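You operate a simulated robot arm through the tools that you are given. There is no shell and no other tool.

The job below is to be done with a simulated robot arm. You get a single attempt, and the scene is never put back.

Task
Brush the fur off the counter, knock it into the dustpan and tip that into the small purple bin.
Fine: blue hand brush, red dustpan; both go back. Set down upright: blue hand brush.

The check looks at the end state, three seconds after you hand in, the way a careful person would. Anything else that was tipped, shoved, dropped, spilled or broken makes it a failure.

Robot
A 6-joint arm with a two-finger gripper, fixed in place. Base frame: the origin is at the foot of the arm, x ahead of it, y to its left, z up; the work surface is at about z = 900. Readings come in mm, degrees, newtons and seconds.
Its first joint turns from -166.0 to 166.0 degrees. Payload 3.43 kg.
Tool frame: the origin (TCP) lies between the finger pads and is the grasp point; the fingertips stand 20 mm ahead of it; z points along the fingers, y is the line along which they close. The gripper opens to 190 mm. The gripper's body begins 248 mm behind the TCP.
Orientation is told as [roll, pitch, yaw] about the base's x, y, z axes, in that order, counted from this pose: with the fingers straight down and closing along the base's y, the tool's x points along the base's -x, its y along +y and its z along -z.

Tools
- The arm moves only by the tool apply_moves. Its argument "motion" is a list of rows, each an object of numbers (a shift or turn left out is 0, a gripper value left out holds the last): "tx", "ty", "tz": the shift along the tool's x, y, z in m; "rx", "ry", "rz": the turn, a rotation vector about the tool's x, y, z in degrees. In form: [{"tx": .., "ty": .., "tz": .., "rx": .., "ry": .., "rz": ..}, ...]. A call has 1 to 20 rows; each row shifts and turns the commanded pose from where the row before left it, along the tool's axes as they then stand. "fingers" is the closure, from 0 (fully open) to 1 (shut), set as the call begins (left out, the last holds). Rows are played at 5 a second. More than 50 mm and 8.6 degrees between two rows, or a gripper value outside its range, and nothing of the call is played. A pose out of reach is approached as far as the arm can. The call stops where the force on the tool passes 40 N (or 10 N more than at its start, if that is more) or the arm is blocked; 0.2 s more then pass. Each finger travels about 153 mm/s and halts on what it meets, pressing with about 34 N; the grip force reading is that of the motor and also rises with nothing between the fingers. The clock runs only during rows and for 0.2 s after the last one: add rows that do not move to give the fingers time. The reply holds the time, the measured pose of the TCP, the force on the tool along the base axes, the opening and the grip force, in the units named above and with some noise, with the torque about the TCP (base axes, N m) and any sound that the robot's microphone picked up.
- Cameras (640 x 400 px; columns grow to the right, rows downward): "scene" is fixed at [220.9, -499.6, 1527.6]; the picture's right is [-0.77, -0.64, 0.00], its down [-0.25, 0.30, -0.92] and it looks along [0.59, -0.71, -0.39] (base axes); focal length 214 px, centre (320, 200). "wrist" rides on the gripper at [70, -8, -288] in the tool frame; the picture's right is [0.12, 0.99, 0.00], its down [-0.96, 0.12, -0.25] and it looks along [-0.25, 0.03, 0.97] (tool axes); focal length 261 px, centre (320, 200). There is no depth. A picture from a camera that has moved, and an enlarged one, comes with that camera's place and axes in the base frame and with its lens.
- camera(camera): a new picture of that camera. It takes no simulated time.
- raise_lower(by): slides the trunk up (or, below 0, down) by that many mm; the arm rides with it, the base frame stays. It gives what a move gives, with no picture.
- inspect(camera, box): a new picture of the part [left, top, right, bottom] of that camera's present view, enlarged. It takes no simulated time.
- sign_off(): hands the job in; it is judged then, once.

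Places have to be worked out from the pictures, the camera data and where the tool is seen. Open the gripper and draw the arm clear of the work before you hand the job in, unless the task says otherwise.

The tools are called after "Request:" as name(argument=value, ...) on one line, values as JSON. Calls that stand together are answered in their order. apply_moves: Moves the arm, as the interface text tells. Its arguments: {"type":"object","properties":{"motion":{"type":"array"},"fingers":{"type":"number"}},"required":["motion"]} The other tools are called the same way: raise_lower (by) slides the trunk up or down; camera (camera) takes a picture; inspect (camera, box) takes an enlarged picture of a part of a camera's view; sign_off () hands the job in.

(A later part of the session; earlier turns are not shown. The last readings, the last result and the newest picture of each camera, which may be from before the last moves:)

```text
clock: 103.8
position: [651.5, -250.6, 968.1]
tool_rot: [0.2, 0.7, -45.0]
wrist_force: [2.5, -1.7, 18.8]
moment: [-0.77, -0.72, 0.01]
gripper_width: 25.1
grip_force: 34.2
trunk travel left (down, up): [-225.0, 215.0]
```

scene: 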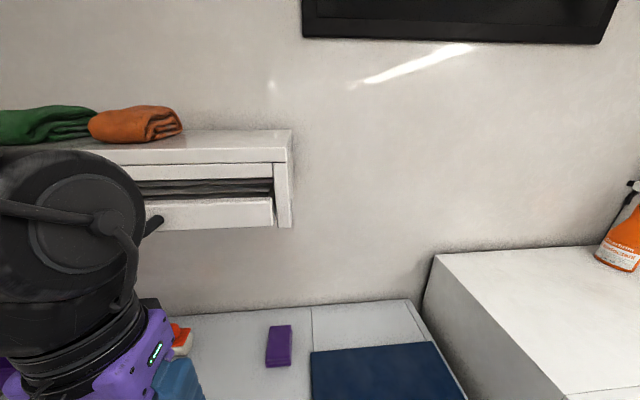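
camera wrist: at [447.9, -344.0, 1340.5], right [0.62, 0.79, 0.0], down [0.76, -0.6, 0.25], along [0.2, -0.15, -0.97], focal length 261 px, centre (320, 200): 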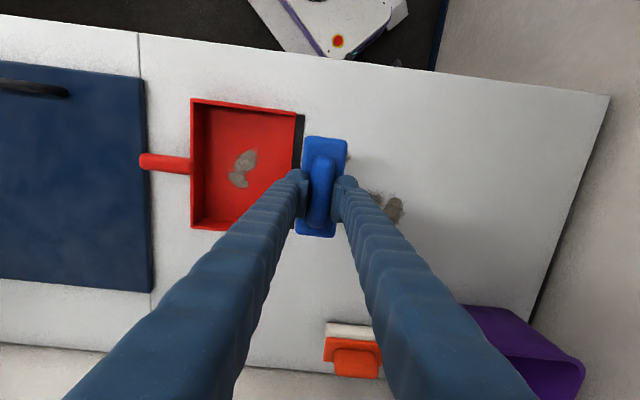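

Over-corrected; I take back half of it.

Request:
apply_moves(motion=[{"ry": -0.4}, {}])

```text
clock: 104.4
position: [651.7, -251.0, 968.1]
tool_rot: [0.1, 0.4, -44.9]
wrist_force: [1.8, 0.0, 19.4]
moment: [0.09, 0.18, 0.01]
gripper_width: 25.0
grip_force: 34.4
trunk travel left (down, up): [-225.0, 215.0]
```

Level now, about 20 N. I ease slightly and sweep toward the pan.

Request:
apply_moves(motion=[{"tz": -0.0004}, {"ty": -0.012}, {"ty": -0.018}, {"ty": -0.018}, {"ty": -0.018}, {"ty": -0.018}, {"ty": -0.018}, {"ty": -0.018}, {"ty": -0.018}, {"ty": -0.018}, {"ty": -0.018}, {"ty": -0.018}, {"ty": -0.018}, {}])

Request:
camera(camera="wrist")

```text
clock: 107.4
position: [502.4, -399.1, 968.7]
tool_rot: [0.1, 0.4, -45.0]
wrist_force: [-0.7, -1.3, 10.9]
moment: [-0.3, -0.09, 0.1]
gripper_width: 25.0
grip_force: 33.8
trunk travel left (down, up): [-225.0, 215.0]
```

```text
taken
camera wrist: at [449.4, -357.8, 1256.1], right [0.62, 0.79, 0.0], down [0.76, -0.6, 0.24], along [0.19, -0.15, -0.97], focal length 261 px, centre (320, 200)
```

wrist: 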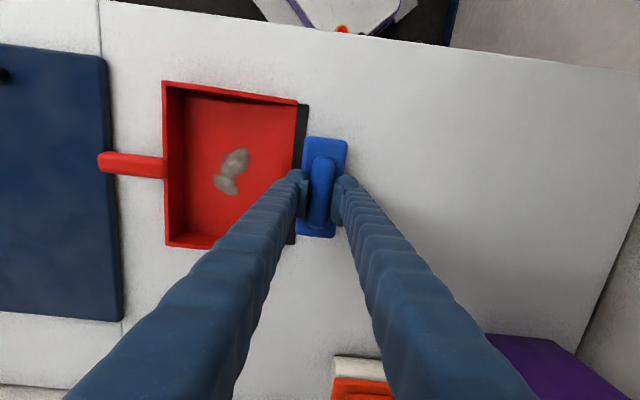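

The counter behind the brush is now clean. I sweep back about 110 mm with the same pressure to catch anything still under the brush near the lip.

Request:
apply_moves(motion=[{"ty": 0.012}, {"ty": 0.018}, {"ty": 0.018}, {"ty": 0.018}, {"ty": 0.018}, {"ty": 0.018}, {"ty": 0.01}, {}])

Request:
camera(camera="wrist")

Request:
inspect(camera="wrist", box=[80, 90, 360, 265])

```text
clock: 109.2
position: [582.4, -320.6, 968.6]
tool_rot: [0.1, 0.4, -45.0]
wrist_force: [-1.9, -1.6, 9.4]
moment: [0.01, 0.1, -0.02]
gripper_width: 24.7
grip_force: 33.9
trunk travel left (down, up): [-225.0, 215.0]
```

```text
taken
camera wrist: at [528.3, -278.4, 1256.1], right [0.62, 0.79, 0.0], down [0.76, -0.6, 0.24], along [0.19, -0.15, -0.97], focal length 261 px, centre (320, 200)
```

wrist: 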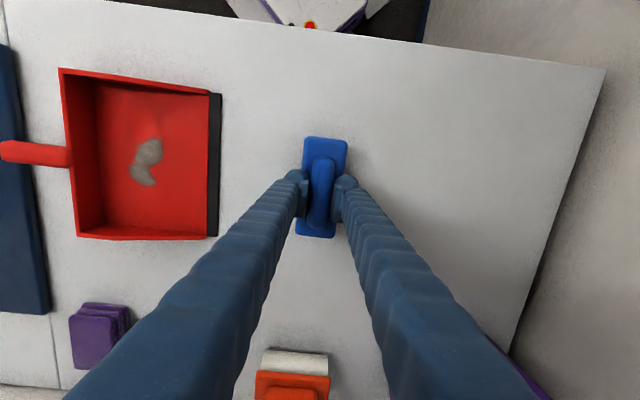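

```text
2.29 times, centred on (220, 178) of wrist
camera zoom: at [528.3, -278.4, 1256.1], right [0.62, 0.79, 0.0], down [0.76, -0.6, 0.24], along [0.19, -0.15, -0.97], focal length 596 px, centre (549, 251)
```

zoom: 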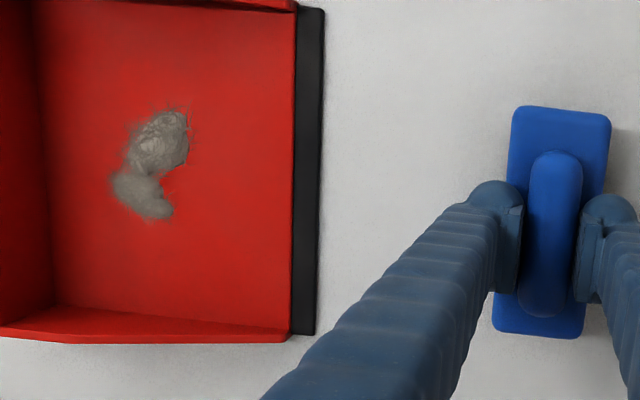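

The counter looks clean. Lifting gently and carrying to the pan for firm knocks.

Request:
apply_moves(motion=[{"tz": -0.01}, {"tz": -0.03}, {"tz": -0.04}, {"tx": 0.001, "ty": -0.015}, {"tx": 0.001, "ty": -0.03}, {"tx": 0.001, "ty": -0.036}, {"tx": 0.001, "ty": -0.036}, {"tx": 0.001, "ty": -0.036}, {"tx": 0.001, "ty": -0.036}, {"ty": -0.026}, {"ty": -0.015}, {}, {"tz": 0.024}, {"tz": 0.02}, {}])

Request:
camera(camera="wrist")

```text
clock: 112.4
position: [416.9, -478.1, 1003.7]
tool_rot: [0.0, 0.4, -44.9]
wrist_force: [-0.1, -0.5, -0.8]
moment: [0.01, -0.02, 0.0]
gripper_width: 24.8
grip_force: 34.2
trunk travel left (down, up): [-225.0, 215.0]
```

```text
taken
camera wrist: at [362.6, -436.8, 1291.4], right [0.62, 0.79, 0.0], down [0.76, -0.6, 0.24], along [0.19, -0.15, -0.97], focal length 261 px, centre (320, 200)
```

wrist: 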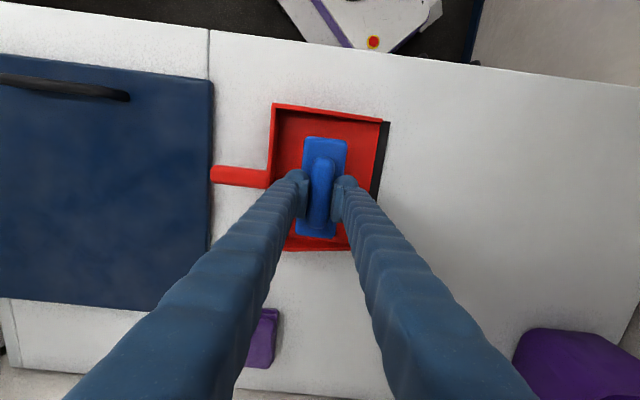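

The counter is clean everywhere in view. Now the firm knocks on the pan floor.

Request:
apply_moves(motion=[{"tz": 0.031}, {"tz": -0.031}, {"tz": 0.0315}, {"tz": -0.0315}, {}])

Request:
apply_moves(motion=[{"tz": -0.025}, {"tz": -0.025}, {"ty": 0.04}, {"ty": 0.04}, {"ty": 0.04}, {}])

Request:
inspect(camera="wrist", box=[100, 80, 340, 230])

```text
clock: 113.6
position: [417.1, -479.3, 1004.2]
tool_rot: [0.1, 0.4, -45.0]
wrist_force: [-0.5, 0.7, 0.1]
moment: [-0.11, 0.0, 0.0]
gripper_width: 24.9
grip_force: 33.9
trunk travel left (down, up): [-225.0, 215.0]
```

```text
clock: 115.0
position: [501.2, -394.3, 1055.8]
tool_rot: [0.1, 0.4, -45.0]
wrist_force: [0.4, 1.2, -1.1]
moment: [-0.04, 0.02, -0.02]
gripper_width: 24.8
grip_force: 33.3
trunk travel left (down, up): [-225.0, 215.0]
```

```text
2.67 times, centred on (220, 155) of wrist
camera zoom: at [447.7, -352.6, 1342.0], right [0.62, 0.79, 0.0], down [0.76, -0.6, 0.24], along [0.19, -0.15, -0.97], focal length 695 px, centre (587, 320)
```

zoom: 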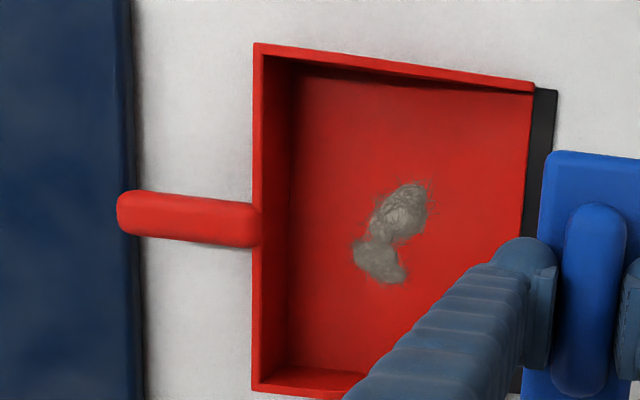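

No new clump, so that knock was too light for the brush's new seating in the grip. I go back and press deliberately until about 30 N, then tap.

Request:
apply_moves(motion=[{"ty": -0.04}, {"ty": -0.04}, {"ty": -0.04}, {"tz": 0.03}, {"tz": 0.03}, {"tz": 0.015}, {"tz": 0.006}, {}])

```text
clock: 116.8
position: [417.5, -480.5, 973.7]
tool_rot: [0.0, 0.3, -45.0]
wrist_force: [1.4, -0.2, 26.1]
moment: [0.33, 0.39, -0.01]
gripper_width: 25.0
grip_force: 34.0
trunk travel left (down, up): [-225.0, 215.0]
```

That's about 27 N. Now brisk taps slightly deeper with a short hold at the bottom of each.

Request:
apply_moves(motion=[{"tz": -0.03}, {"tz": 0.0303}, {}, {"tz": -0.03}, {"tz": 0.03}, {}, {"tz": -0.03}, {"tz": 0.03}, {}, {"tz": -0.03}, {}])

Request:
apply_moves(motion=[{"tz": -0.025}, {"tz": -0.025}, {"ty": 0.04}, {"ty": 0.04}, {"ty": 0.04}, {}])

Request:
inspect(camera="wrist", box=[100, 80, 340, 230])

```text
clock: 117.4
position: [415.1, -477.7, 976.7]
tool_rot: [0.1, 0.5, -44.9]
wrist_force: [-0.1, -0.2, -1.6]
moment: [-0.02, -0.02, 0.0]
gripper_width: 24.7
grip_force: 33.9
trunk travel left (down, up): [-225.0, 215.0]
stopped in row 3: the force on the tool passed its limit at 79 N (the readings are from after the stop); the commanded pose is now the measured one
```

```text
clock: 118.8
position: [497.8, -393.1, 1026.7]
tool_rot: [0.1, 0.7, -45.0]
wrist_force: [0.5, 0.2, -1.8]
moment: [-0.06, 0.0, -0.01]
gripper_width: 24.7
grip_force: 33.3
trunk travel left (down, up): [-225.0, 215.0]
```

```text
2.67 times, centred on (220, 155) of wrist
camera zoom: at [445.7, -351.8, 1313.3], right [0.62, 0.79, 0.0], down [0.76, -0.6, 0.24], along [0.19, -0.15, -0.97], focal length 695 px, centre (587, 320)
```

zoom: 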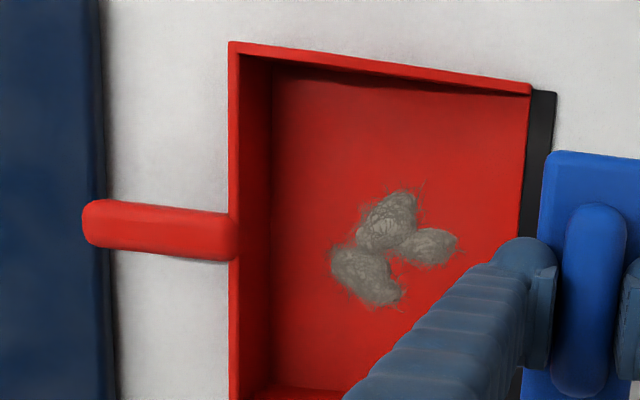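

A third clump fell with that hard knock. I repeat one hard knock to see whether more is held in the bristles.

Request:
apply_moves(motion=[{"ty": -0.04}, {"ty": -0.04}, {"ty": -0.04}, {"tz": 0.02}, {}])

Request:
apply_moves(motion=[{"tz": 0.033}, {}])

```text
clock: 120.0
position: [414.5, -477.2, 1005.0]
tool_rot: [0.0, 0.7, -45.0]
wrist_force: [-0.1, 0.6, -1.5]
moment: [0.01, 0.02, -0.01]
gripper_width: 24.7
grip_force: 34.0
trunk travel left (down, up): [-225.0, 215.0]
```

```text
clock: 120.6
position: [414.2, -478.4, 973.7]
tool_rot: [0.1, 0.3, -45.0]
wrist_force: [0.6, -1.1, 28.6]
moment: [0.35, 0.51, -0.03]
gripper_width: 24.6
grip_force: 34.2
trunk travel left (down, up): [-225.0, 215.0]
```

Request:
apply_moves(motion=[{"tz": -0.035}, {"tz": 0.036}, {}])

```text
clock: 121.3
position: [412.5, -476.1, 976.2]
tool_rot: [0.1, 0.7, -45.0]
wrist_force: [-0.6, 0.4, -1.2]
moment: [-0.07, -0.02, -0.03]
gripper_width: 24.9
grip_force: 34.0
trunk travel left (down, up): [-225.0, 215.0]
stopped in row 3: the force on the tool passed its limit at 106 N (the readings are from after the stop); the commanded pose is now the measured one
```

That was a hard one (106 N peak). Lifting away to look at the pan.

Request:
apply_moves(motion=[{"tz": -0.025}, {"tz": -0.025}, {"tz": -0.025}, {"ty": 0.04}, {"ty": 0.04}, {"ty": 0.04}, {}])

Request:
camera(camera="wrist")

Request:
inspect(camera="wrist", box=[100, 80, 340, 230])

Request:
inspect(camera="wrist", box=[280, 125, 360, 245])

```text
clock: 122.9
position: [498.8, -393.1, 1051.3]
tool_rot: [0.0, 0.7, -44.9]
wrist_force: [0.8, 0.3, -1.1]
moment: [-0.08, 0.05, 0.0]
gripper_width: 24.8
grip_force: 33.7
trunk travel left (down, up): [-225.0, 215.0]
```

```text
taken
camera wrist: at [446.1, -352.3, 1338.8], right [0.62, 0.79, 0.0], down [0.76, -0.6, 0.24], along [0.19, -0.14, -0.97], focal length 261 px, centre (320, 200)
```

wrist: 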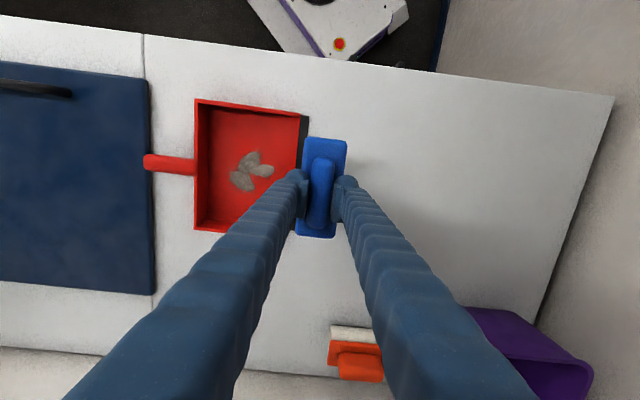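

```text
2.67 times, centred on (220, 155) of wrist
camera zoom: at [446.1, -352.3, 1338.8], right [0.62, 0.79, 0.0], down [0.76, -0.6, 0.24], along [0.19, -0.14, -0.97], focal length 695 px, centre (587, 320)
```

zoom: 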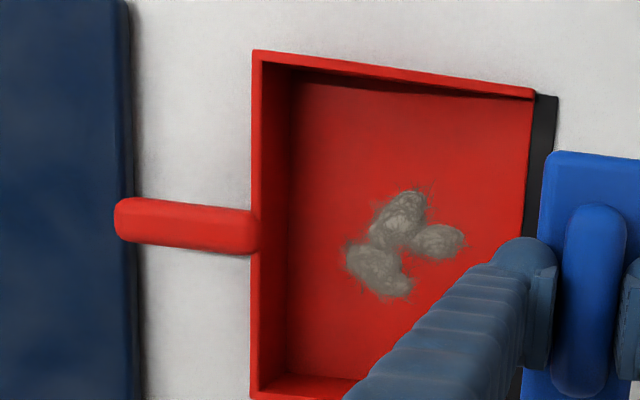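

```text
3.33 times, centred on (320, 185) of wrist
camera zoom: at [446.1, -352.3, 1338.8], right [0.62, 0.79, 0.0], down [0.76, -0.6, 0.24], along [0.19, -0.14, -0.97], focal length 869 px, centre (320, 250)
```

zoom: 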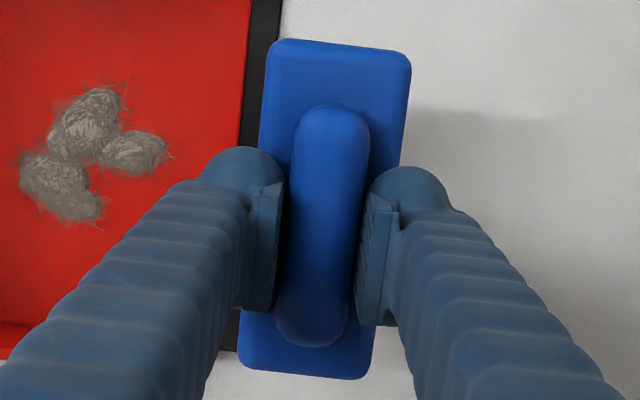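

No more falls even with a very hard knock, so the bristles appear empty: three loads gave three clumps in the pan. Now I carry the brush back over its original spot and turn it to its original heading.

Request:
apply_moves(motion=[{"ry": -0.3}, {"tx": 0.0085, "ty": 0.0378}, {"tx": 0.0085, "ty": 0.0378}, {"tx": 0.0085, "ty": 0.0378}, {"tx": 0.0085, "ty": 0.0378}, {"tx": 0.0085, "ty": 0.0378}, {"tx": 0.0085, "ty": 0.0378}, {"tx": 0.0086, "ty": 0.0379}, {"tx": 0.0086, "ty": 0.0379}, {}])

Request:
apply_moves(motion=[{"rz": -6}, {"rz": -8}, {"rz": -8}, {"rz": -8}, {"rz": -8}, {"rz": -8}, {"rz": -8}, {"rz": -8}, {"rz": -8}, {"rz": -8}, {"rz": -7}, {}])

Request:
camera(camera="wrist")

```text
clock: 125.1
position: [665.1, -130.6, 1051.2]
tool_rot: [0.0, 0.4, -45.0]
wrist_force: [0.2, 0.2, -0.9]
moment: [-0.07, -0.03, 0.02]
gripper_width: 24.8
grip_force: 34.5
trunk travel left (down, up): [-225.0, 215.0]
```

```text
clock: 127.7
position: [664.3, -130.0, 1051.1]
tool_rot: [0.5, -0.1, 40.1]
wrist_force: [0.9, 0.3, -2.0]
moment: [0.05, -0.03, 0.0]
gripper_width: 24.7
grip_force: 34.0
trunk travel left (down, up): [-225.0, 215.0]
```

```text
taken
camera wrist: at [617.7, -183.8, 1338.8], right [-0.73, 0.68, 0.01], down [0.66, 0.71, 0.25], along [0.17, 0.19, -0.97], focal length 261 px, centre (320, 200)
```

wrist: 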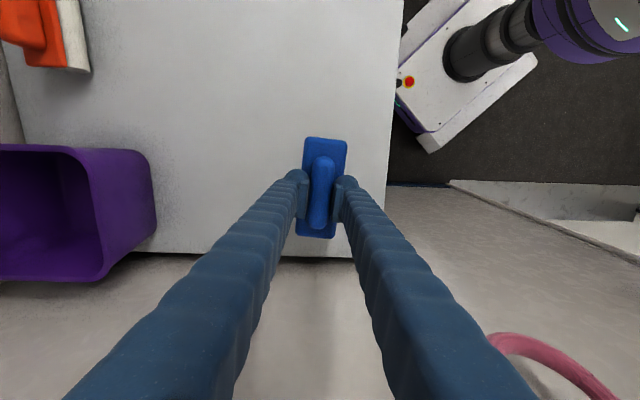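

The counter is clean where the fur was. I correct the small tilt so the brush is level at this heading, then lower it to just above the counter.

Request:
apply_moves(motion=[{"rx": 0.5, "ry": 0.5}, {"tz": 0.03}, {"tz": 0.025}, {"tz": 0.015}, {"tz": 0.006}, {}, {}])

```text
clock: 129.3
position: [664.2, -130.0, 975.9]
tool_rot: [0.0, 0.4, 40.0]
wrist_force: [0.0, -0.4, -1.4]
moment: [0.02, -0.01, -0.03]
gripper_width: 24.8
grip_force: 33.9
trunk travel left (down, up): [-225.0, 215.0]
```

Request:
apply_moves(motion=[{"tz": 0.003}, {"tz": 0.002}, {}])

```text
clock: 130.1
position: [664.0, -131.3, 970.9]
tool_rot: [0.0, 0.4, 39.9]
wrist_force: [0.3, -0.7, -0.9]
moment: [0.0, -0.01, 0.03]
gripper_width: 25.1
grip_force: 33.8
trunk travel left (down, up): [-225.0, 215.0]
```

Still free at 971. Stepping down 1 mm at a time to meet the counter.

Request:
apply_moves(motion=[{"tz": 0.001}, {}])

Request:
apply_moves(motion=[{"tz": 0.0008}, {}])

```text
clock: 130.7
position: [664.5, -130.5, 970.6]
tool_rot: [0.0, 0.4, 40.0]
wrist_force: [-0.5, 0.7, -1.9]
moment: [0.01, -0.02, 0.01]
gripper_width: 24.7
grip_force: 34.1
trunk travel left (down, up): [-225.0, 215.0]
```

```text
clock: 131.3
position: [664.5, -130.7, 970.0]
tool_rot: [0.0, 0.3, 40.0]
wrist_force: [0.5, -0.2, 2.7]
moment: [-0.16, 0.19, 0.02]
gripper_width: 24.9
grip_force: 34.1
trunk travel left (down, up): [-225.0, 215.0]
```

Bristles are touching the counter (about 4 N). I release by opening only to about 45 mm so the fingers don't brush anything, then rise.

Request:
apply_moves(motion=[{}, {}, {}], fingers=0.76)

Request:
inspect(camera="wrist", box=[240, 130, 400, 230])

```text
clock: 132.1
position: [663.8, -130.4, 968.2]
tool_rot: [-0.1, 0.4, 40.0]
wrist_force: [0.5, 0.1, -0.4]
moment: [0.01, 0.0, 0.03]
gripper_width: 45.7
grip_force: 0.0
trunk travel left (down, up): [-225.0, 215.0]
```

```text
4.00 times, centred on (320, 180) of wrist
camera zoom: at [617.6, -180.8, 1256.5], right [-0.73, 0.68, 0.0], down [0.66, 0.71, 0.24], along [0.16, 0.18, -0.97], focal length 1043 px, centre (320, 280)
```

zoom: 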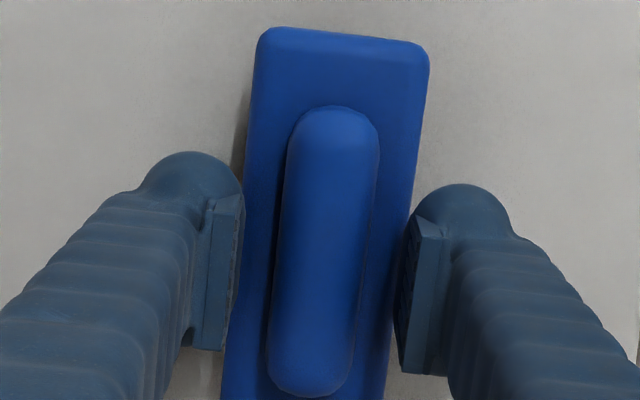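

Brush released standing flat. I rise straight up and step aside to look at its bristles and stance from an oblique angle.

Request:
apply_moves(motion=[{"tz": -0.01}, {"tz": -0.03}, {"tz": -0.045}, {"tz": -0.045}, {"tz": -0.045}, {"ry": -0.4}, {}])

Request:
apply_moves(motion=[{"tx": 0.045}, {"tx": 0.045}, {"tx": 0.045}, {"tx": 0.045}, {"tx": 0.045}, {"tx": 0.04}, {}], fingers=0)

Request:
camera(camera="wrist")

```text
clock: 133.7
position: [665.7, -128.8, 1144.2]
tool_rot: [0.0, 0.0, 39.9]
wrist_force: [-0.4, 0.2, -0.8]
moment: [0.01, 0.02, 0.04]
gripper_width: 45.7
grip_force: 0.1
trunk travel left (down, up): [-225.0, 215.0]
```

```text
clock: 135.3
position: [461.4, -300.2, 1145.9]
tool_rot: [0.0, -0.1, 40.1]
wrist_force: [0.8, 0.0, -0.7]
moment: [0.04, 0.0, 0.0]
gripper_width: 189.8
grip_force: 0.1
trunk travel left (down, up): [-225.0, 215.0]
```

```text
taken
camera wrist: at [413.2, -351.8, 1432.3], right [-0.73, 0.68, 0.0], down [0.66, 0.71, 0.25], along [0.17, 0.18, -0.97], focal length 261 px, centre (320, 200)
```

wrist: 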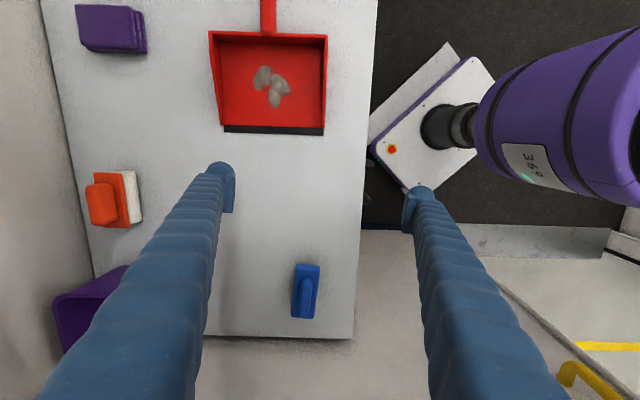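

Request:
inspect(camera="wrist", box=[265, 245, 345, 335])

Request:
inspect(camera="wrist", box=[190, 0, 380, 250])

Request:
inspect(camera="wrist", box=[200, 10, 340, 140])

```text
4.44 times, centred on (305, 290) of wrist
camera zoom: at [413.2, -351.8, 1432.3], right [-0.73, 0.68, 0.0], down [0.66, 0.71, 0.25], along [0.17, 0.18, -0.97], focal length 1158 px, centre (387, -200)
```

zoom: 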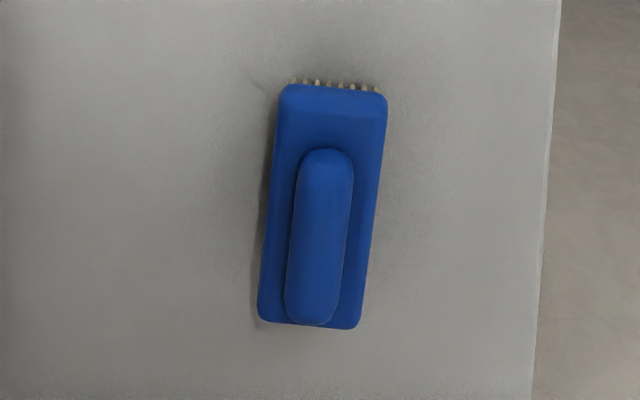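

```text
1.60 times, centred on (285, 125) of wrist
camera zoom: at [413.2, -351.8, 1432.3], right [-0.73, 0.68, 0.0], down [0.66, 0.71, 0.25], along [0.17, 0.18, -0.97], focal length 417 px, centre (376, 320)
```

zoom: 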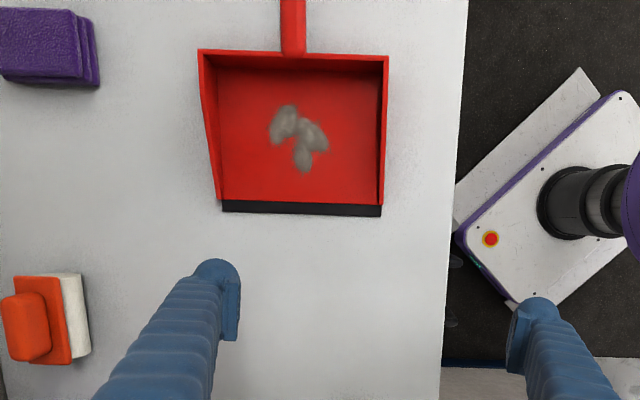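

```text
3.08 times, centred on (270, 75) of wrist
camera zoom: at [413.2, -351.8, 1432.3], right [-0.73, 0.68, 0.0], down [0.66, 0.71, 0.25], along [0.17, 0.18, -0.97], focal length 802 px, centre (474, 585)
```

zoom: 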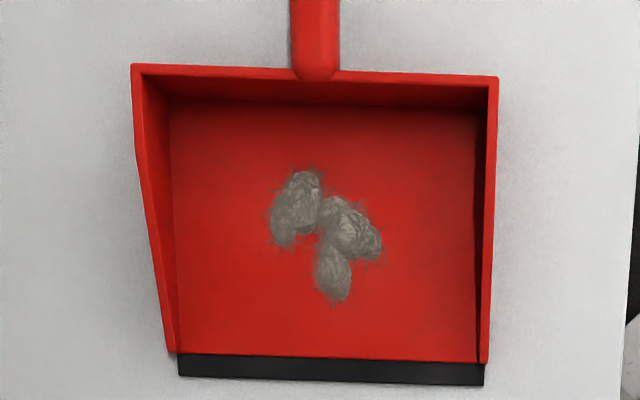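

The brush stands flat. There's a faint line by its upper-left corner, so I look closer at that.

Request:
inspect(camera="wrist", box=[286, 252, 326, 277])

Request:
inspect(camera="wrist", box=[236, 130, 400, 260])

```text
16.00 times, centred on (306, 264) of wrist
camera zoom: at [413.2, -351.8, 1432.3], right [-0.73, 0.68, 0.0], down [0.66, 0.71, 0.25], along [0.17, 0.18, -0.97], focal length 4170 px, centre (544, -832)
```

zoom: 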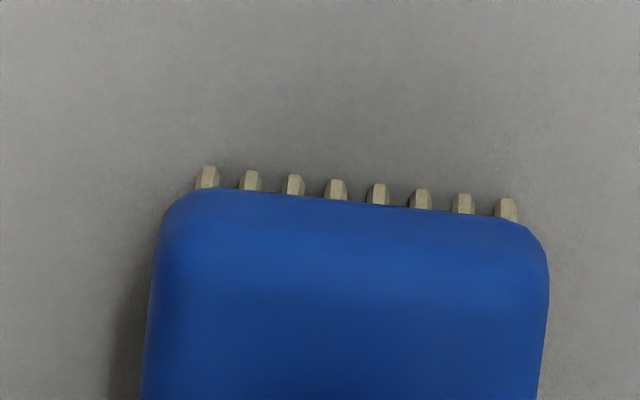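

```text
3.08 times, centred on (318, 195) of wrist
camera zoom: at [413.2, -351.8, 1432.3], right [-0.73, 0.68, 0.0], down [0.66, 0.71, 0.25], along [0.17, 0.18, -0.97], focal length 802 px, centre (326, 215)
```

zoom: 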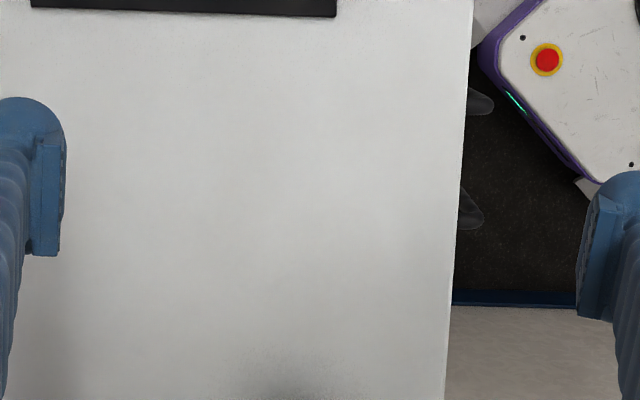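

Just shading there, no hair, and the counter is clean with three clumps in the pan. Before taking the pan I need to know whether the rack hangs over the bin. I move to a spot in front, face the wall, and tilt the tool 30°, which also tests tilted poses.

Request:
apply_moves(motion=[{"tz": -0.045}, {"tz": -0.045}, {"tz": -0.045}, {"tz": -0.02}, {"tx": -0.041, "ty": 0.005}, {"tx": -0.041, "ty": 0.005}, {"tx": -0.041, "ty": 0.005}, {"tx": -0.04, "ty": 0.005}, {"tx": -0.04, "ty": 0.0055}, {}])

Request:
apply_moves(motion=[{"rz": 8.5}, {"rz": 8.5}, {"rz": 8.5}, {"rz": 8.5}, {"rz": 8.5}, {"rz": 8.5}, {"rz": 8.5}, {"rz": 8.5}, {"rz": 8.5}, {"rz": 8.5}, {"ry": -7.5}, {"ry": -7.5}, {"ry": -7.5}, {"ry": -7.5}, {}])

Request:
camera(camera="wrist")

```text
clock: 137.5
position: [600.2, -149.1, 1301.2]
tool_rot: [-0.1, -0.1, 40.0]
wrist_force: [0.1, 0.8, -0.3]
moment: [-0.03, 0.01, -0.02]
gripper_width: 189.9
grip_force: 0.0
trunk travel left (down, up): [-225.0, 215.0]
```

```text
clock: 140.7
position: [600.4, -149.1, 1299.1]
tool_rot: [0.1, -30.0, -45.0]
wrist_force: [0.0, 0.5, -0.7]
moment: [-0.08, 0.01, 0.0]
gripper_width: 190.2
grip_force: 0.0
trunk travel left (down, up): [-225.0, 215.0]
```

```text
taken
camera wrist: at [450.4, -10.4, 1512.4], right [0.63, 0.77, -0.06], down [0.58, -0.42, 0.7], along [0.51, -0.47, -0.71], focal length 261 px, centre (320, 200)
```

wrist: 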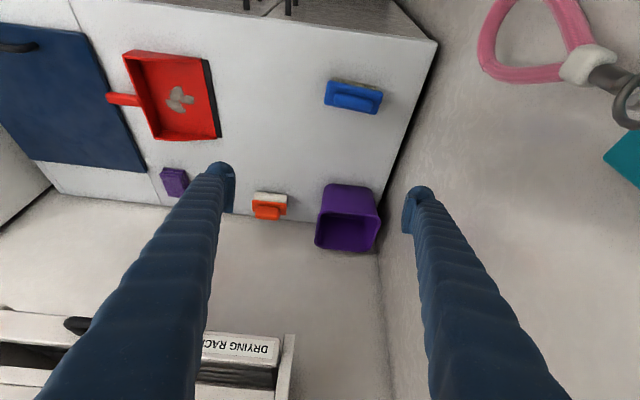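

Good: the rack's left end is near u≈-300, so the bin (u≈-333…-498) stands just to its left with open space above. The pan still holds its three clumps. I return to vertical, turn to face along the pan, and go above its handle.

Request:
apply_moves(motion=[{"ry": 7.5}, {"ry": 7.5}, {"ry": 7.5}, {"ry": 7.5}, {"rz": -8.2}, {"rz": -8.2}, {"rz": -8.2}, {"rz": -8.2}, {"rz": -8.2}, {"rz": -8.2}, {"rz": -8.2}, {"rz": -8.2}, {"rz": -8.2}, {"rz": -8.2}, {"rz": -8.0}, {}])

Request:
apply_moves(motion=[{"tx": 0.042, "ty": -0.009}, {"tx": 0.042, "ty": -0.009}, {"tx": 0.042, "ty": -0.009}, {"tx": 0.042, "ty": -0.009}, {"tx": 0.042, "ty": -0.009}, {"tx": 0.042, "ty": -0.009}, {"tx": 0.042, "ty": -0.009}, {"tx": 0.042, "ty": -0.009}, {"tx": 0.042, "ty": -0.009}, {"tx": 0.042, "ty": -0.009}, {"tx": 0.042, "ty": -0.011}, {"tz": 0.045}, {"tz": 0.045}, {"tz": 0.045}, {"tz": 0.045}, {}])

Request:
camera(camera="wrist")

Request:
inspect(camera="wrist", box=[240, 120, 400, 220])

```text
clock: 144.1
position: [600.5, -149.3, 1300.0]
tool_rot: [-0.1, 0.0, 45.2]
wrist_force: [-0.6, 0.3, -0.9]
moment: [-0.01, 0.03, 0.01]
gripper_width: 190.0
grip_force: 0.1
trunk travel left (down, up): [-225.0, 215.0]
```

```text
clock: 147.5
position: [346.9, -548.1, 1118.2]
tool_rot: [-0.1, 0.0, 45.0]
wrist_force: [0.1, 0.0, 0.2]
moment: [0.07, 0.0, -0.01]
gripper_width: 189.8
grip_force: 0.2
trunk travel left (down, up): [-225.0, 215.0]
```

```text
taken
camera wrist: at [302.5, -603.4, 1405.9], right [-0.79, 0.62, 0.0], down [0.6, 0.76, 0.25], along [0.15, 0.19, -0.97], focal length 261 px, centre (320, 200)
```

wrist: 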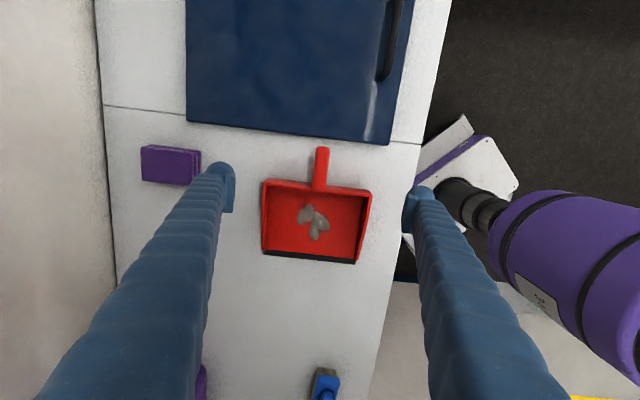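

```text
4.00 times, centred on (320, 170) of wrist
camera zoom: at [302.5, -603.4, 1405.9], right [-0.79, 0.62, 0.0], down [0.6, 0.76, 0.25], along [0.15, 0.19, -0.97], focal length 1043 px, centre (320, 320)
```

zoom: 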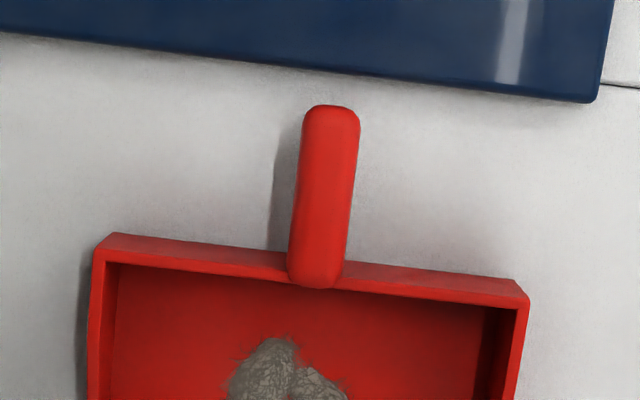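

The handle centre is at about (341,-551), top near z 935. I set the fingers to about 60 mm, move back behind the handle and up, and tilt the tool to point along the pan (about 70° from vertical), testing the pose well clear of everything.

Request:
apply_moves(motion=[{"tx": 0.045, "ty": 0.001}, {"tx": 0.046, "ty": 0.001}, {"rz": -1.0}, {"tz": 0.03}, {"tz": 0.03}, {"ry": -7.8}, {"ry": -7.8}, {"ry": -7.8}, {"ry": -7.8}, {"ry": -7.8}, {"ry": -7.8}, {}], fingers=0.68)

Request:
camera(camera="wrist")

Request:
camera(camera="scene")

```text
clock: 150.1
position: [279.7, -612.0, 1059.7]
tool_rot: [0.0, -46.9, 46.2]
wrist_force: [-0.2, -0.1, 0.0]
moment: [0.16, -0.06, 0.06]
gripper_width: 60.8
grip_force: 0.1
trunk travel left (down, up): [-225.0, 215.0]
```

```text
taken
camera wrist: at [106.9, -803.3, 1204.1], right [-0.77, 0.63, -0.09], down [0.25, 0.42, 0.87], along [0.59, 0.65, -0.48], focal length 261 px, centre (320, 200)
```

wrist: 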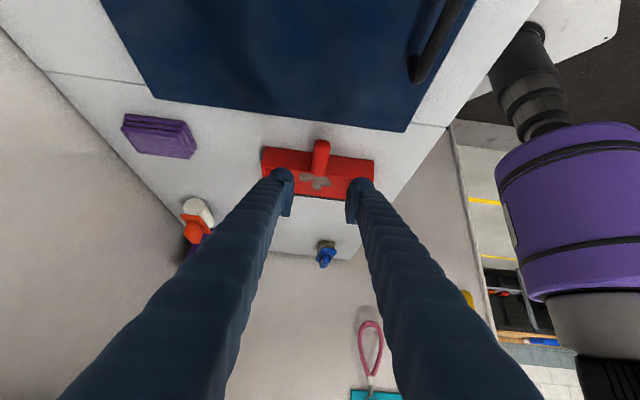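

```text
taken
```

scene: 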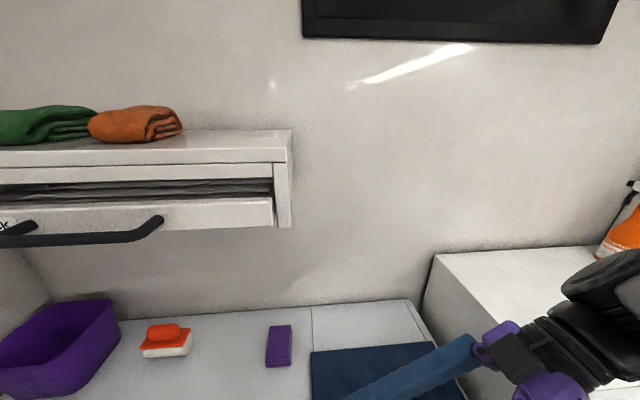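

The 47° tilt works fine, but the wrist would come near the white box on the right if I went as far as 70°. I settle on about 60°: move over the handle first at this height, then tilt further and check both views.

Request:
apply_moves(motion=[{"tx": -0.0277, "tz": 0.0296, "ty": -0.0012}, {"tx": -0.0277, "tz": 0.0296, "ty": -0.0012}, {"ry": -6.5}, {"ry": -6.6}, {}])

Request:
camera(camera="wrist")

Request:
camera(camera="scene")

Request:
inspect(camera="wrist", box=[240, 150, 400, 250])

```text
clock: 151.3
position: [338.2, -555.1, 1059.1]
tool_rot: [-0.2, -59.9, 46.2]
wrist_force: [-0.2, -0.3, -0.7]
moment: [0.03, -0.04, 0.04]
gripper_width: 60.6
grip_force: 0.0
trunk travel left (down, up): [-225.0, 215.0]
```

```text
taken
camera wrist: at [146.7, -765.2, 1142.4], right [-0.76, 0.65, -0.1], down [0.1, 0.27, 0.96], along [0.65, 0.71, -0.27], focal length 261 px, centre (320, 200)
```

wrist: 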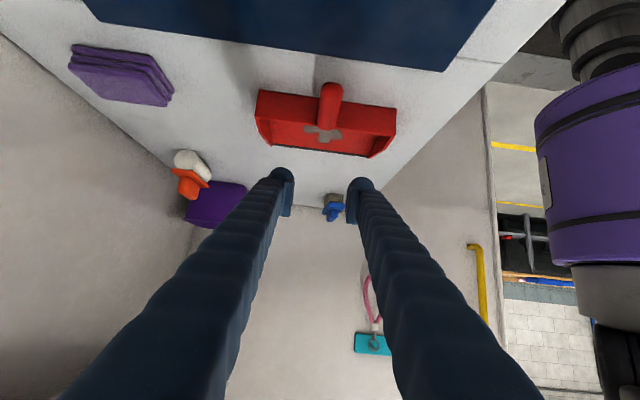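

```text
taken
```

scene: 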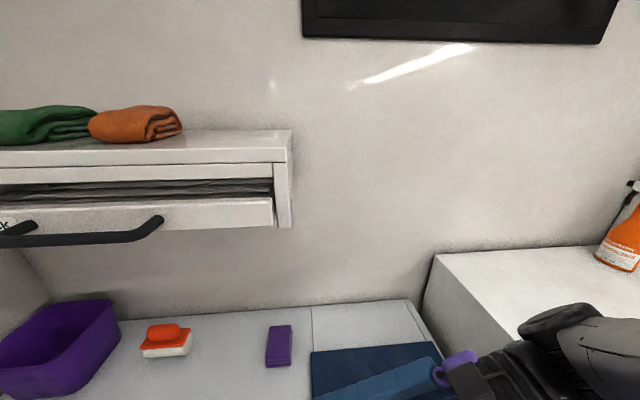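

```text
4.00 times, centred on (320, 200) of wrist
camera zoom: at [146.7, -765.2, 1142.4], right [-0.76, 0.65, -0.1], down [0.1, 0.27, 0.96], along [0.65, 0.71, -0.27], focal length 1043 px, centre (320, 200)
```

zoom: 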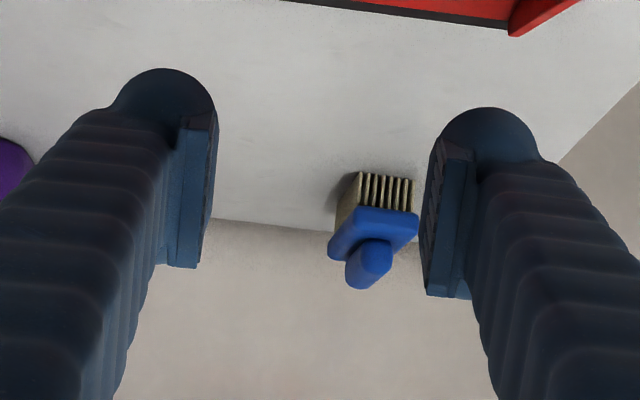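

From here the brush's bristles are visible from the side and clean. The 60° pose is reachable and the wrist stays above and short of the white box. I lower vertically in stages toward the handle.

Request:
apply_moves(motion=[{"tx": 0.026, "tz": 0.015}, {"tx": 0.026, "tz": 0.015}, {"tx": 0.013, "tz": 0.0075}, {}])

Request:
camera(camera="wrist")

Request:
camera(camera="scene")

```text
clock: 152.3
position: [337.3, -553.9, 984.5]
tool_rot: [0.0, -59.8, 46.1]
wrist_force: [0.3, 0.1, 0.7]
moment: [0.01, -0.02, -0.01]
gripper_width: 60.6
grip_force: 0.1
trunk travel left (down, up): [-225.0, 215.0]
```

```text
taken
camera wrist: at [147.1, -765.0, 1066.8], right [-0.76, 0.65, -0.1], down [0.1, 0.27, 0.96], along [0.65, 0.71, -0.27], focal length 261 px, centre (320, 200)
```

wrist: 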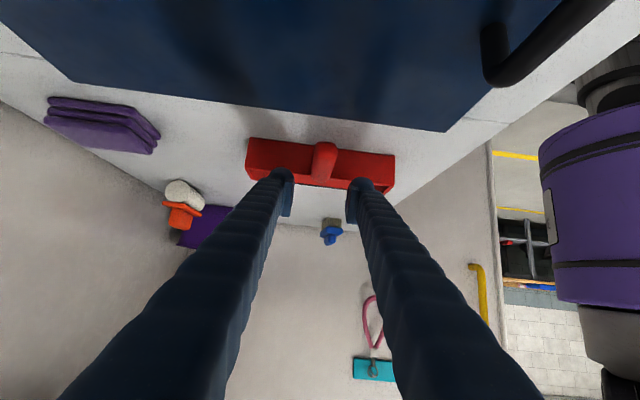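

```text
taken
```

scene: 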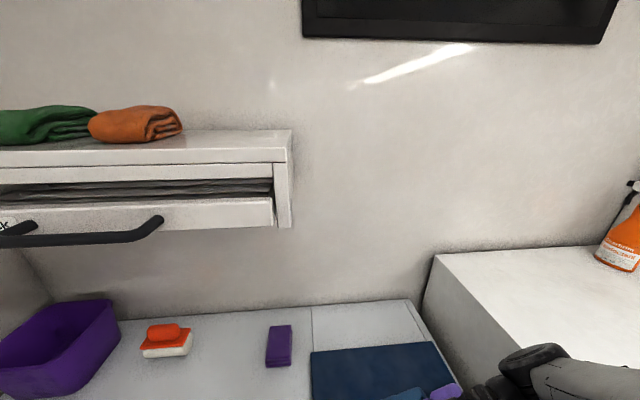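

The handle is nicely between the fingers, still below. Lowering further to about z 945.

Request:
apply_moves(motion=[{"tx": 0.0173, "tz": 0.01}, {"tx": 0.0173, "tz": 0.01}, {}])

Request:
camera(camera="wrist")

Request:
inspect(camera="wrist", box=[240, 130, 400, 230])

```text
clock: 153.1
position: [337.7, -554.6, 945.2]
tool_rot: [-0.1, -59.9, 46.1]
wrist_force: [-0.4, -0.3, 0.7]
moment: [0.06, -0.05, 0.02]
gripper_width: 60.7
grip_force: 0.0
trunk travel left (down, up): [-225.0, 215.0]
```

```text
taken
camera wrist: at [147.0, -765.8, 1027.9], right [-0.76, 0.65, -0.1], down [0.1, 0.27, 0.96], along [0.65, 0.71, -0.27], focal length 261 px, centre (320, 200)
```

wrist: 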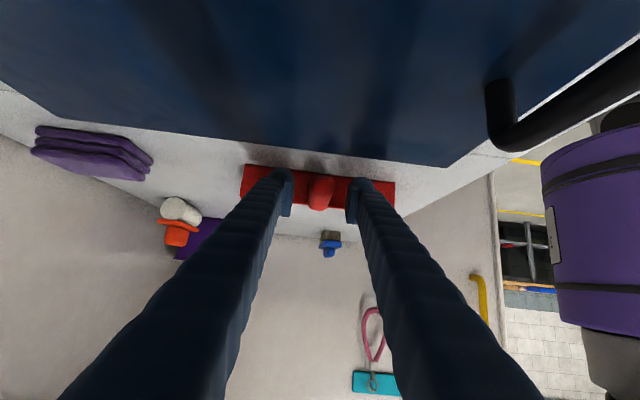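

```text
4.00 times, centred on (320, 180) of wrist
camera zoom: at [147.0, -765.8, 1027.9], right [-0.76, 0.65, -0.1], down [0.1, 0.27, 0.96], along [0.65, 0.71, -0.27], focal length 1043 px, centre (320, 280)
```

zoom: 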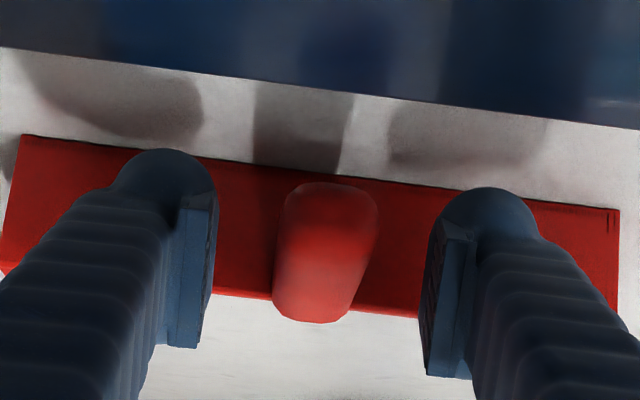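

The view is nearly end-on. The handle slopes up and its middle is already level with the pads here, centred between them, so this is the right height to grip. Closing.

Request:
apply_moves(motion=[{}, {}, {}, {}], fingers=1)

Request:
inspect(camera="wrist", box=[240, 130, 400, 230])

```text
clock: 154.1
position: [339.1, -553.7, 945.2]
tool_rot: [-0.1, -59.8, 46.1]
wrist_force: [0.3, 0.3, 0.0]
moment: [0.23, 0.2, -0.14]
gripper_width: 24.8
grip_force: 33.7
trunk travel left (down, up): [-225.0, 215.0]
```

```text
4.00 times, centred on (320, 180) of wrist
camera zoom: at [147.2, -765.4, 1028.1], right [-0.76, 0.65, -0.1], down [0.1, 0.27, 0.96], along [0.65, 0.71, -0.27], focal length 1043 px, centre (320, 280)
```

zoom: 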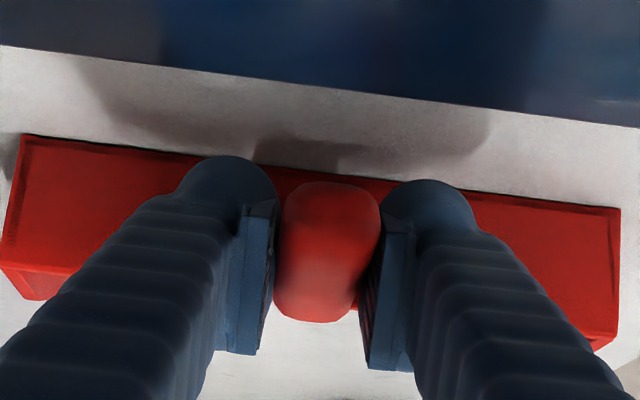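

Good grip at the full 24.8 mm diameter. I lift straight up slowly and check that the pan remains level.

Request:
apply_moves(motion=[{"tx": -0.0087, "tz": -0.005}, {"tx": -0.0087, "tz": -0.005}, {"tx": -0.0173, "tz": -0.01}, {}, {}])

Request:
camera(camera="wrist")

Request:
inspect(camera="wrist", box=[240, 130, 400, 230])

```text
clock: 155.3
position: [337.3, -554.4, 984.1]
tool_rot: [0.0, -59.9, 46.1]
wrist_force: [0.3, -0.7, -2.2]
moment: [-0.14, 0.17, 0.01]
gripper_width: 24.8
grip_force: 34.2
trunk travel left (down, up): [-225.0, 215.0]
```

```text
taken
camera wrist: at [146.7, -765.9, 1067.2], right [-0.76, 0.65, -0.1], down [0.1, 0.27, 0.96], along [0.65, 0.71, -0.27], focal length 261 px, centre (320, 200)
```

wrist: 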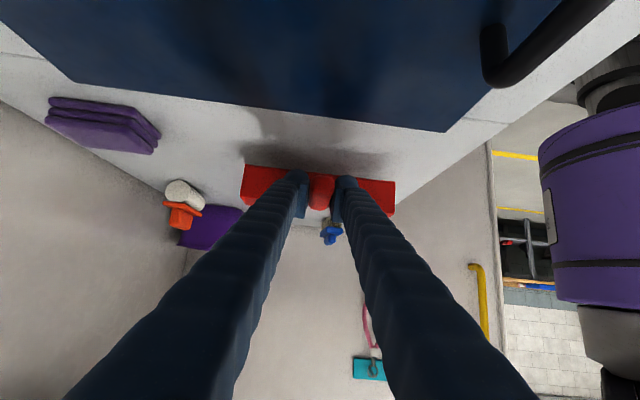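

```text
4.00 times, centred on (320, 180) of wrist
camera zoom: at [146.7, -765.9, 1067.2], right [-0.76, 0.65, -0.1], down [0.1, 0.27, 0.96], along [0.65, 0.71, -0.27], focal length 1043 px, centre (320, 280)
```

zoom: 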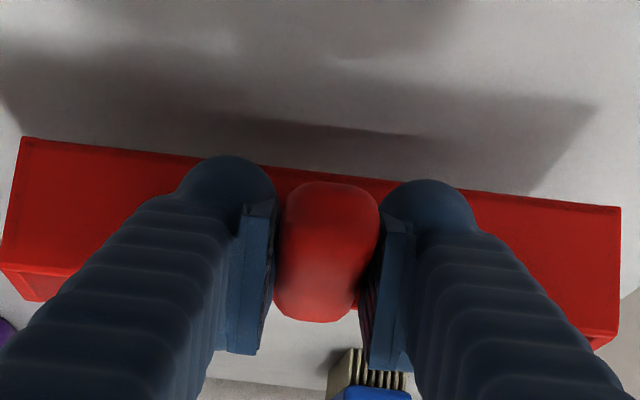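

The pan hangs level in the tilted grip. I raise it to about 1130, then move it smoothly across to open space in front of the bin.

Request:
apply_moves(motion=[{"tx": -0.021, "tz": -0.0122}, {"tx": -0.035, "tz": -0.0203}, {"tx": -0.035, "tz": -0.0203}, {"tx": -0.0354, "tz": -0.0202}, {}])

Request:
apply_moves(motion=[{"tx": -0.008, "tz": 0.0139, "ty": -0.0032}, {"tx": -0.0137, "tz": 0.0238, "ty": -0.0054}, {"tx": -0.0195, "tz": 0.0338, "ty": -0.0077}, {"tx": -0.0195, "tz": 0.0338, "ty": -0.0077}, {"tx": -0.0195, "tz": 0.0338, "ty": -0.0077}, {"tx": -0.0195, "tz": 0.0338, "ty": -0.0077}, {"tx": -0.0195, "tz": 0.0338, "ty": -0.0077}, {"tx": -0.0195, "tz": 0.0338, "ty": -0.0077}, {"tx": -0.0195, "tz": 0.0338, "ty": -0.0077}, {"tx": -0.0195, "tz": 0.0338, "ty": -0.0077}, {"tx": -0.0195, "tz": 0.0338, "ty": -0.0077}, {"tx": -0.0137, "tz": 0.0238, "ty": -0.0054}, {"tx": -0.0059, "tz": 0.0102, "ty": -0.0025}, {}])

Request:
camera(camera="wrist")

Request:
camera(camera="scene")

```text
clock: 156.5
position: [337.3, -553.7, 1131.8]
tool_rot: [-0.1, -60.0, 46.1]
wrist_force: [-0.1, 1.6, -2.0]
moment: [-0.2, 0.23, -0.02]
gripper_width: 24.9
grip_force: 34.6
trunk travel left (down, up): [-225.0, 215.0]
```

```text
clock: 159.5
position: [701.1, -301.5, 1129.1]
tool_rot: [-0.2, -59.9, 46.1]
wrist_force: [0.2, 0.0, -2.5]
moment: [-0.16, 0.16, -0.01]
gripper_width: 24.9
grip_force: 33.6
trunk travel left (down, up): [-225.0, 215.0]
```

```text
taken
camera wrist: at [509.8, -512.5, 1212.2], right [-0.76, 0.65, -0.1], down [0.1, 0.27, 0.96], along [0.65, 0.71, -0.27], focal length 261 px, centre (320, 200)
```

wrist: 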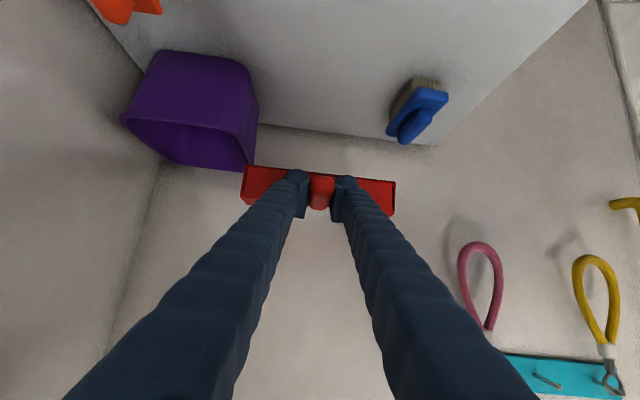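

```text
taken
```

scene: 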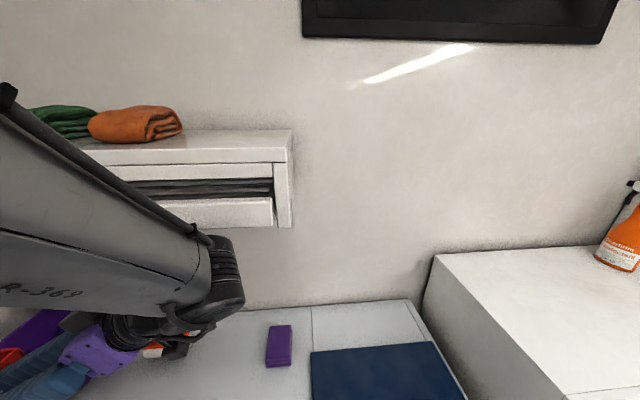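

The pan is in open space above the counter, lip clear of the bin rim. I rotate about the vertical, keeping the pan level, until the pan faces the bin and wall (f≈-40°). This also swings the wrist away from the rack.

Request:
apply_moves(motion=[{"rx": 3.0, "rz": 1.732}, {"rx": 6.0, "rz": 3.464}, {"rx": 6.7, "rz": 3.868}, {"rx": 6.7, "rz": 3.868}, {"rx": 6.7, "rz": 3.868}, {"rx": 6.7, "rz": 3.868}, {}])

Request:
camera(camera="wrist")

```text
clock: 161.1
position: [700.0, -299.9, 1128.8]
tool_rot: [-0.3, -59.9, 4.9]
wrist_force: [0.3, 0.6, -1.5]
moment: [-0.08, 0.23, -0.07]
gripper_width: 24.9
grip_force: 34.3
trunk travel left (down, up): [-225.0, 215.0]
```

```text
taken
camera wrist: at [418.8, -332.4, 1212.0], right [-0.14, 0.98, -0.11], down [0.26, 0.14, 0.96], along [0.96, 0.11, -0.27], focal length 261 px, centre (320, 200)
```

wrist: 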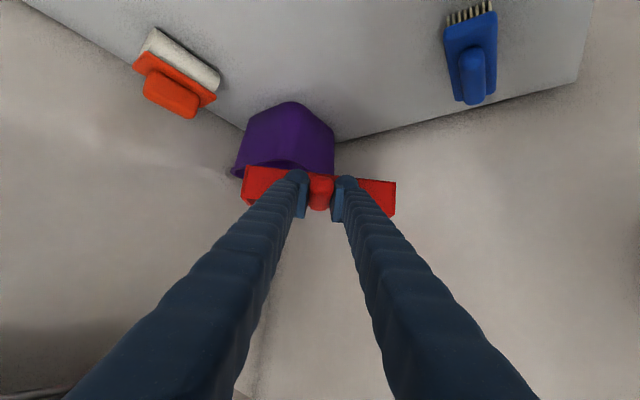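

Level and working as intended (f≈5°). I finish the rotation to f≈-40°.

Request:
apply_moves(motion=[{"rx": 6.5, "rz": 3.753}, {"rx": 6.5, "rz": 3.753}, {"rx": 6.5, "rz": 3.753}, {"rx": 6.5, "rz": 3.753}, {"rx": 6.5, "rz": 3.753}, {"rx": 6.4, "rz": 3.695}, {}])

Request:
camera(camera="wrist")

Request:
camera(camera="scene")

```text
clock: 162.7
position: [700.0, -294.8, 1147.3]
tool_rot: [5.4, -59.0, -23.0]
wrist_force: [-0.2, -0.1, -2.1]
moment: [0.05, 0.21, -0.04]
gripper_width: 24.9
grip_force: 34.2
out of reach, approached as far as the arm can: row 3, 4, 5, 6
trunk travel left (down, up): [-225.0, 215.0]
```

```text
taken
camera wrist: at [429.0, -216.6, 1232.5], right [0.26, 0.97, -0.05], down [0.29, -0.02, 0.96], along [0.92, -0.26, -0.28], focal length 261 px, centre (320, 200)
```

wrist: 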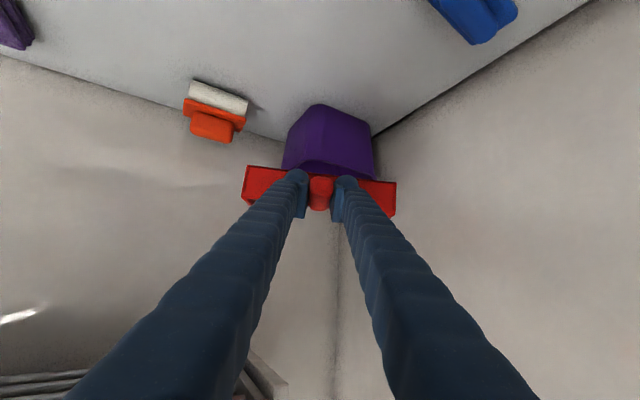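

```text
taken
```

scene: 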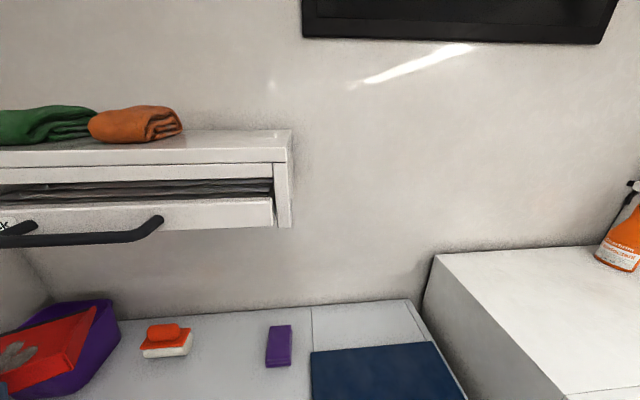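

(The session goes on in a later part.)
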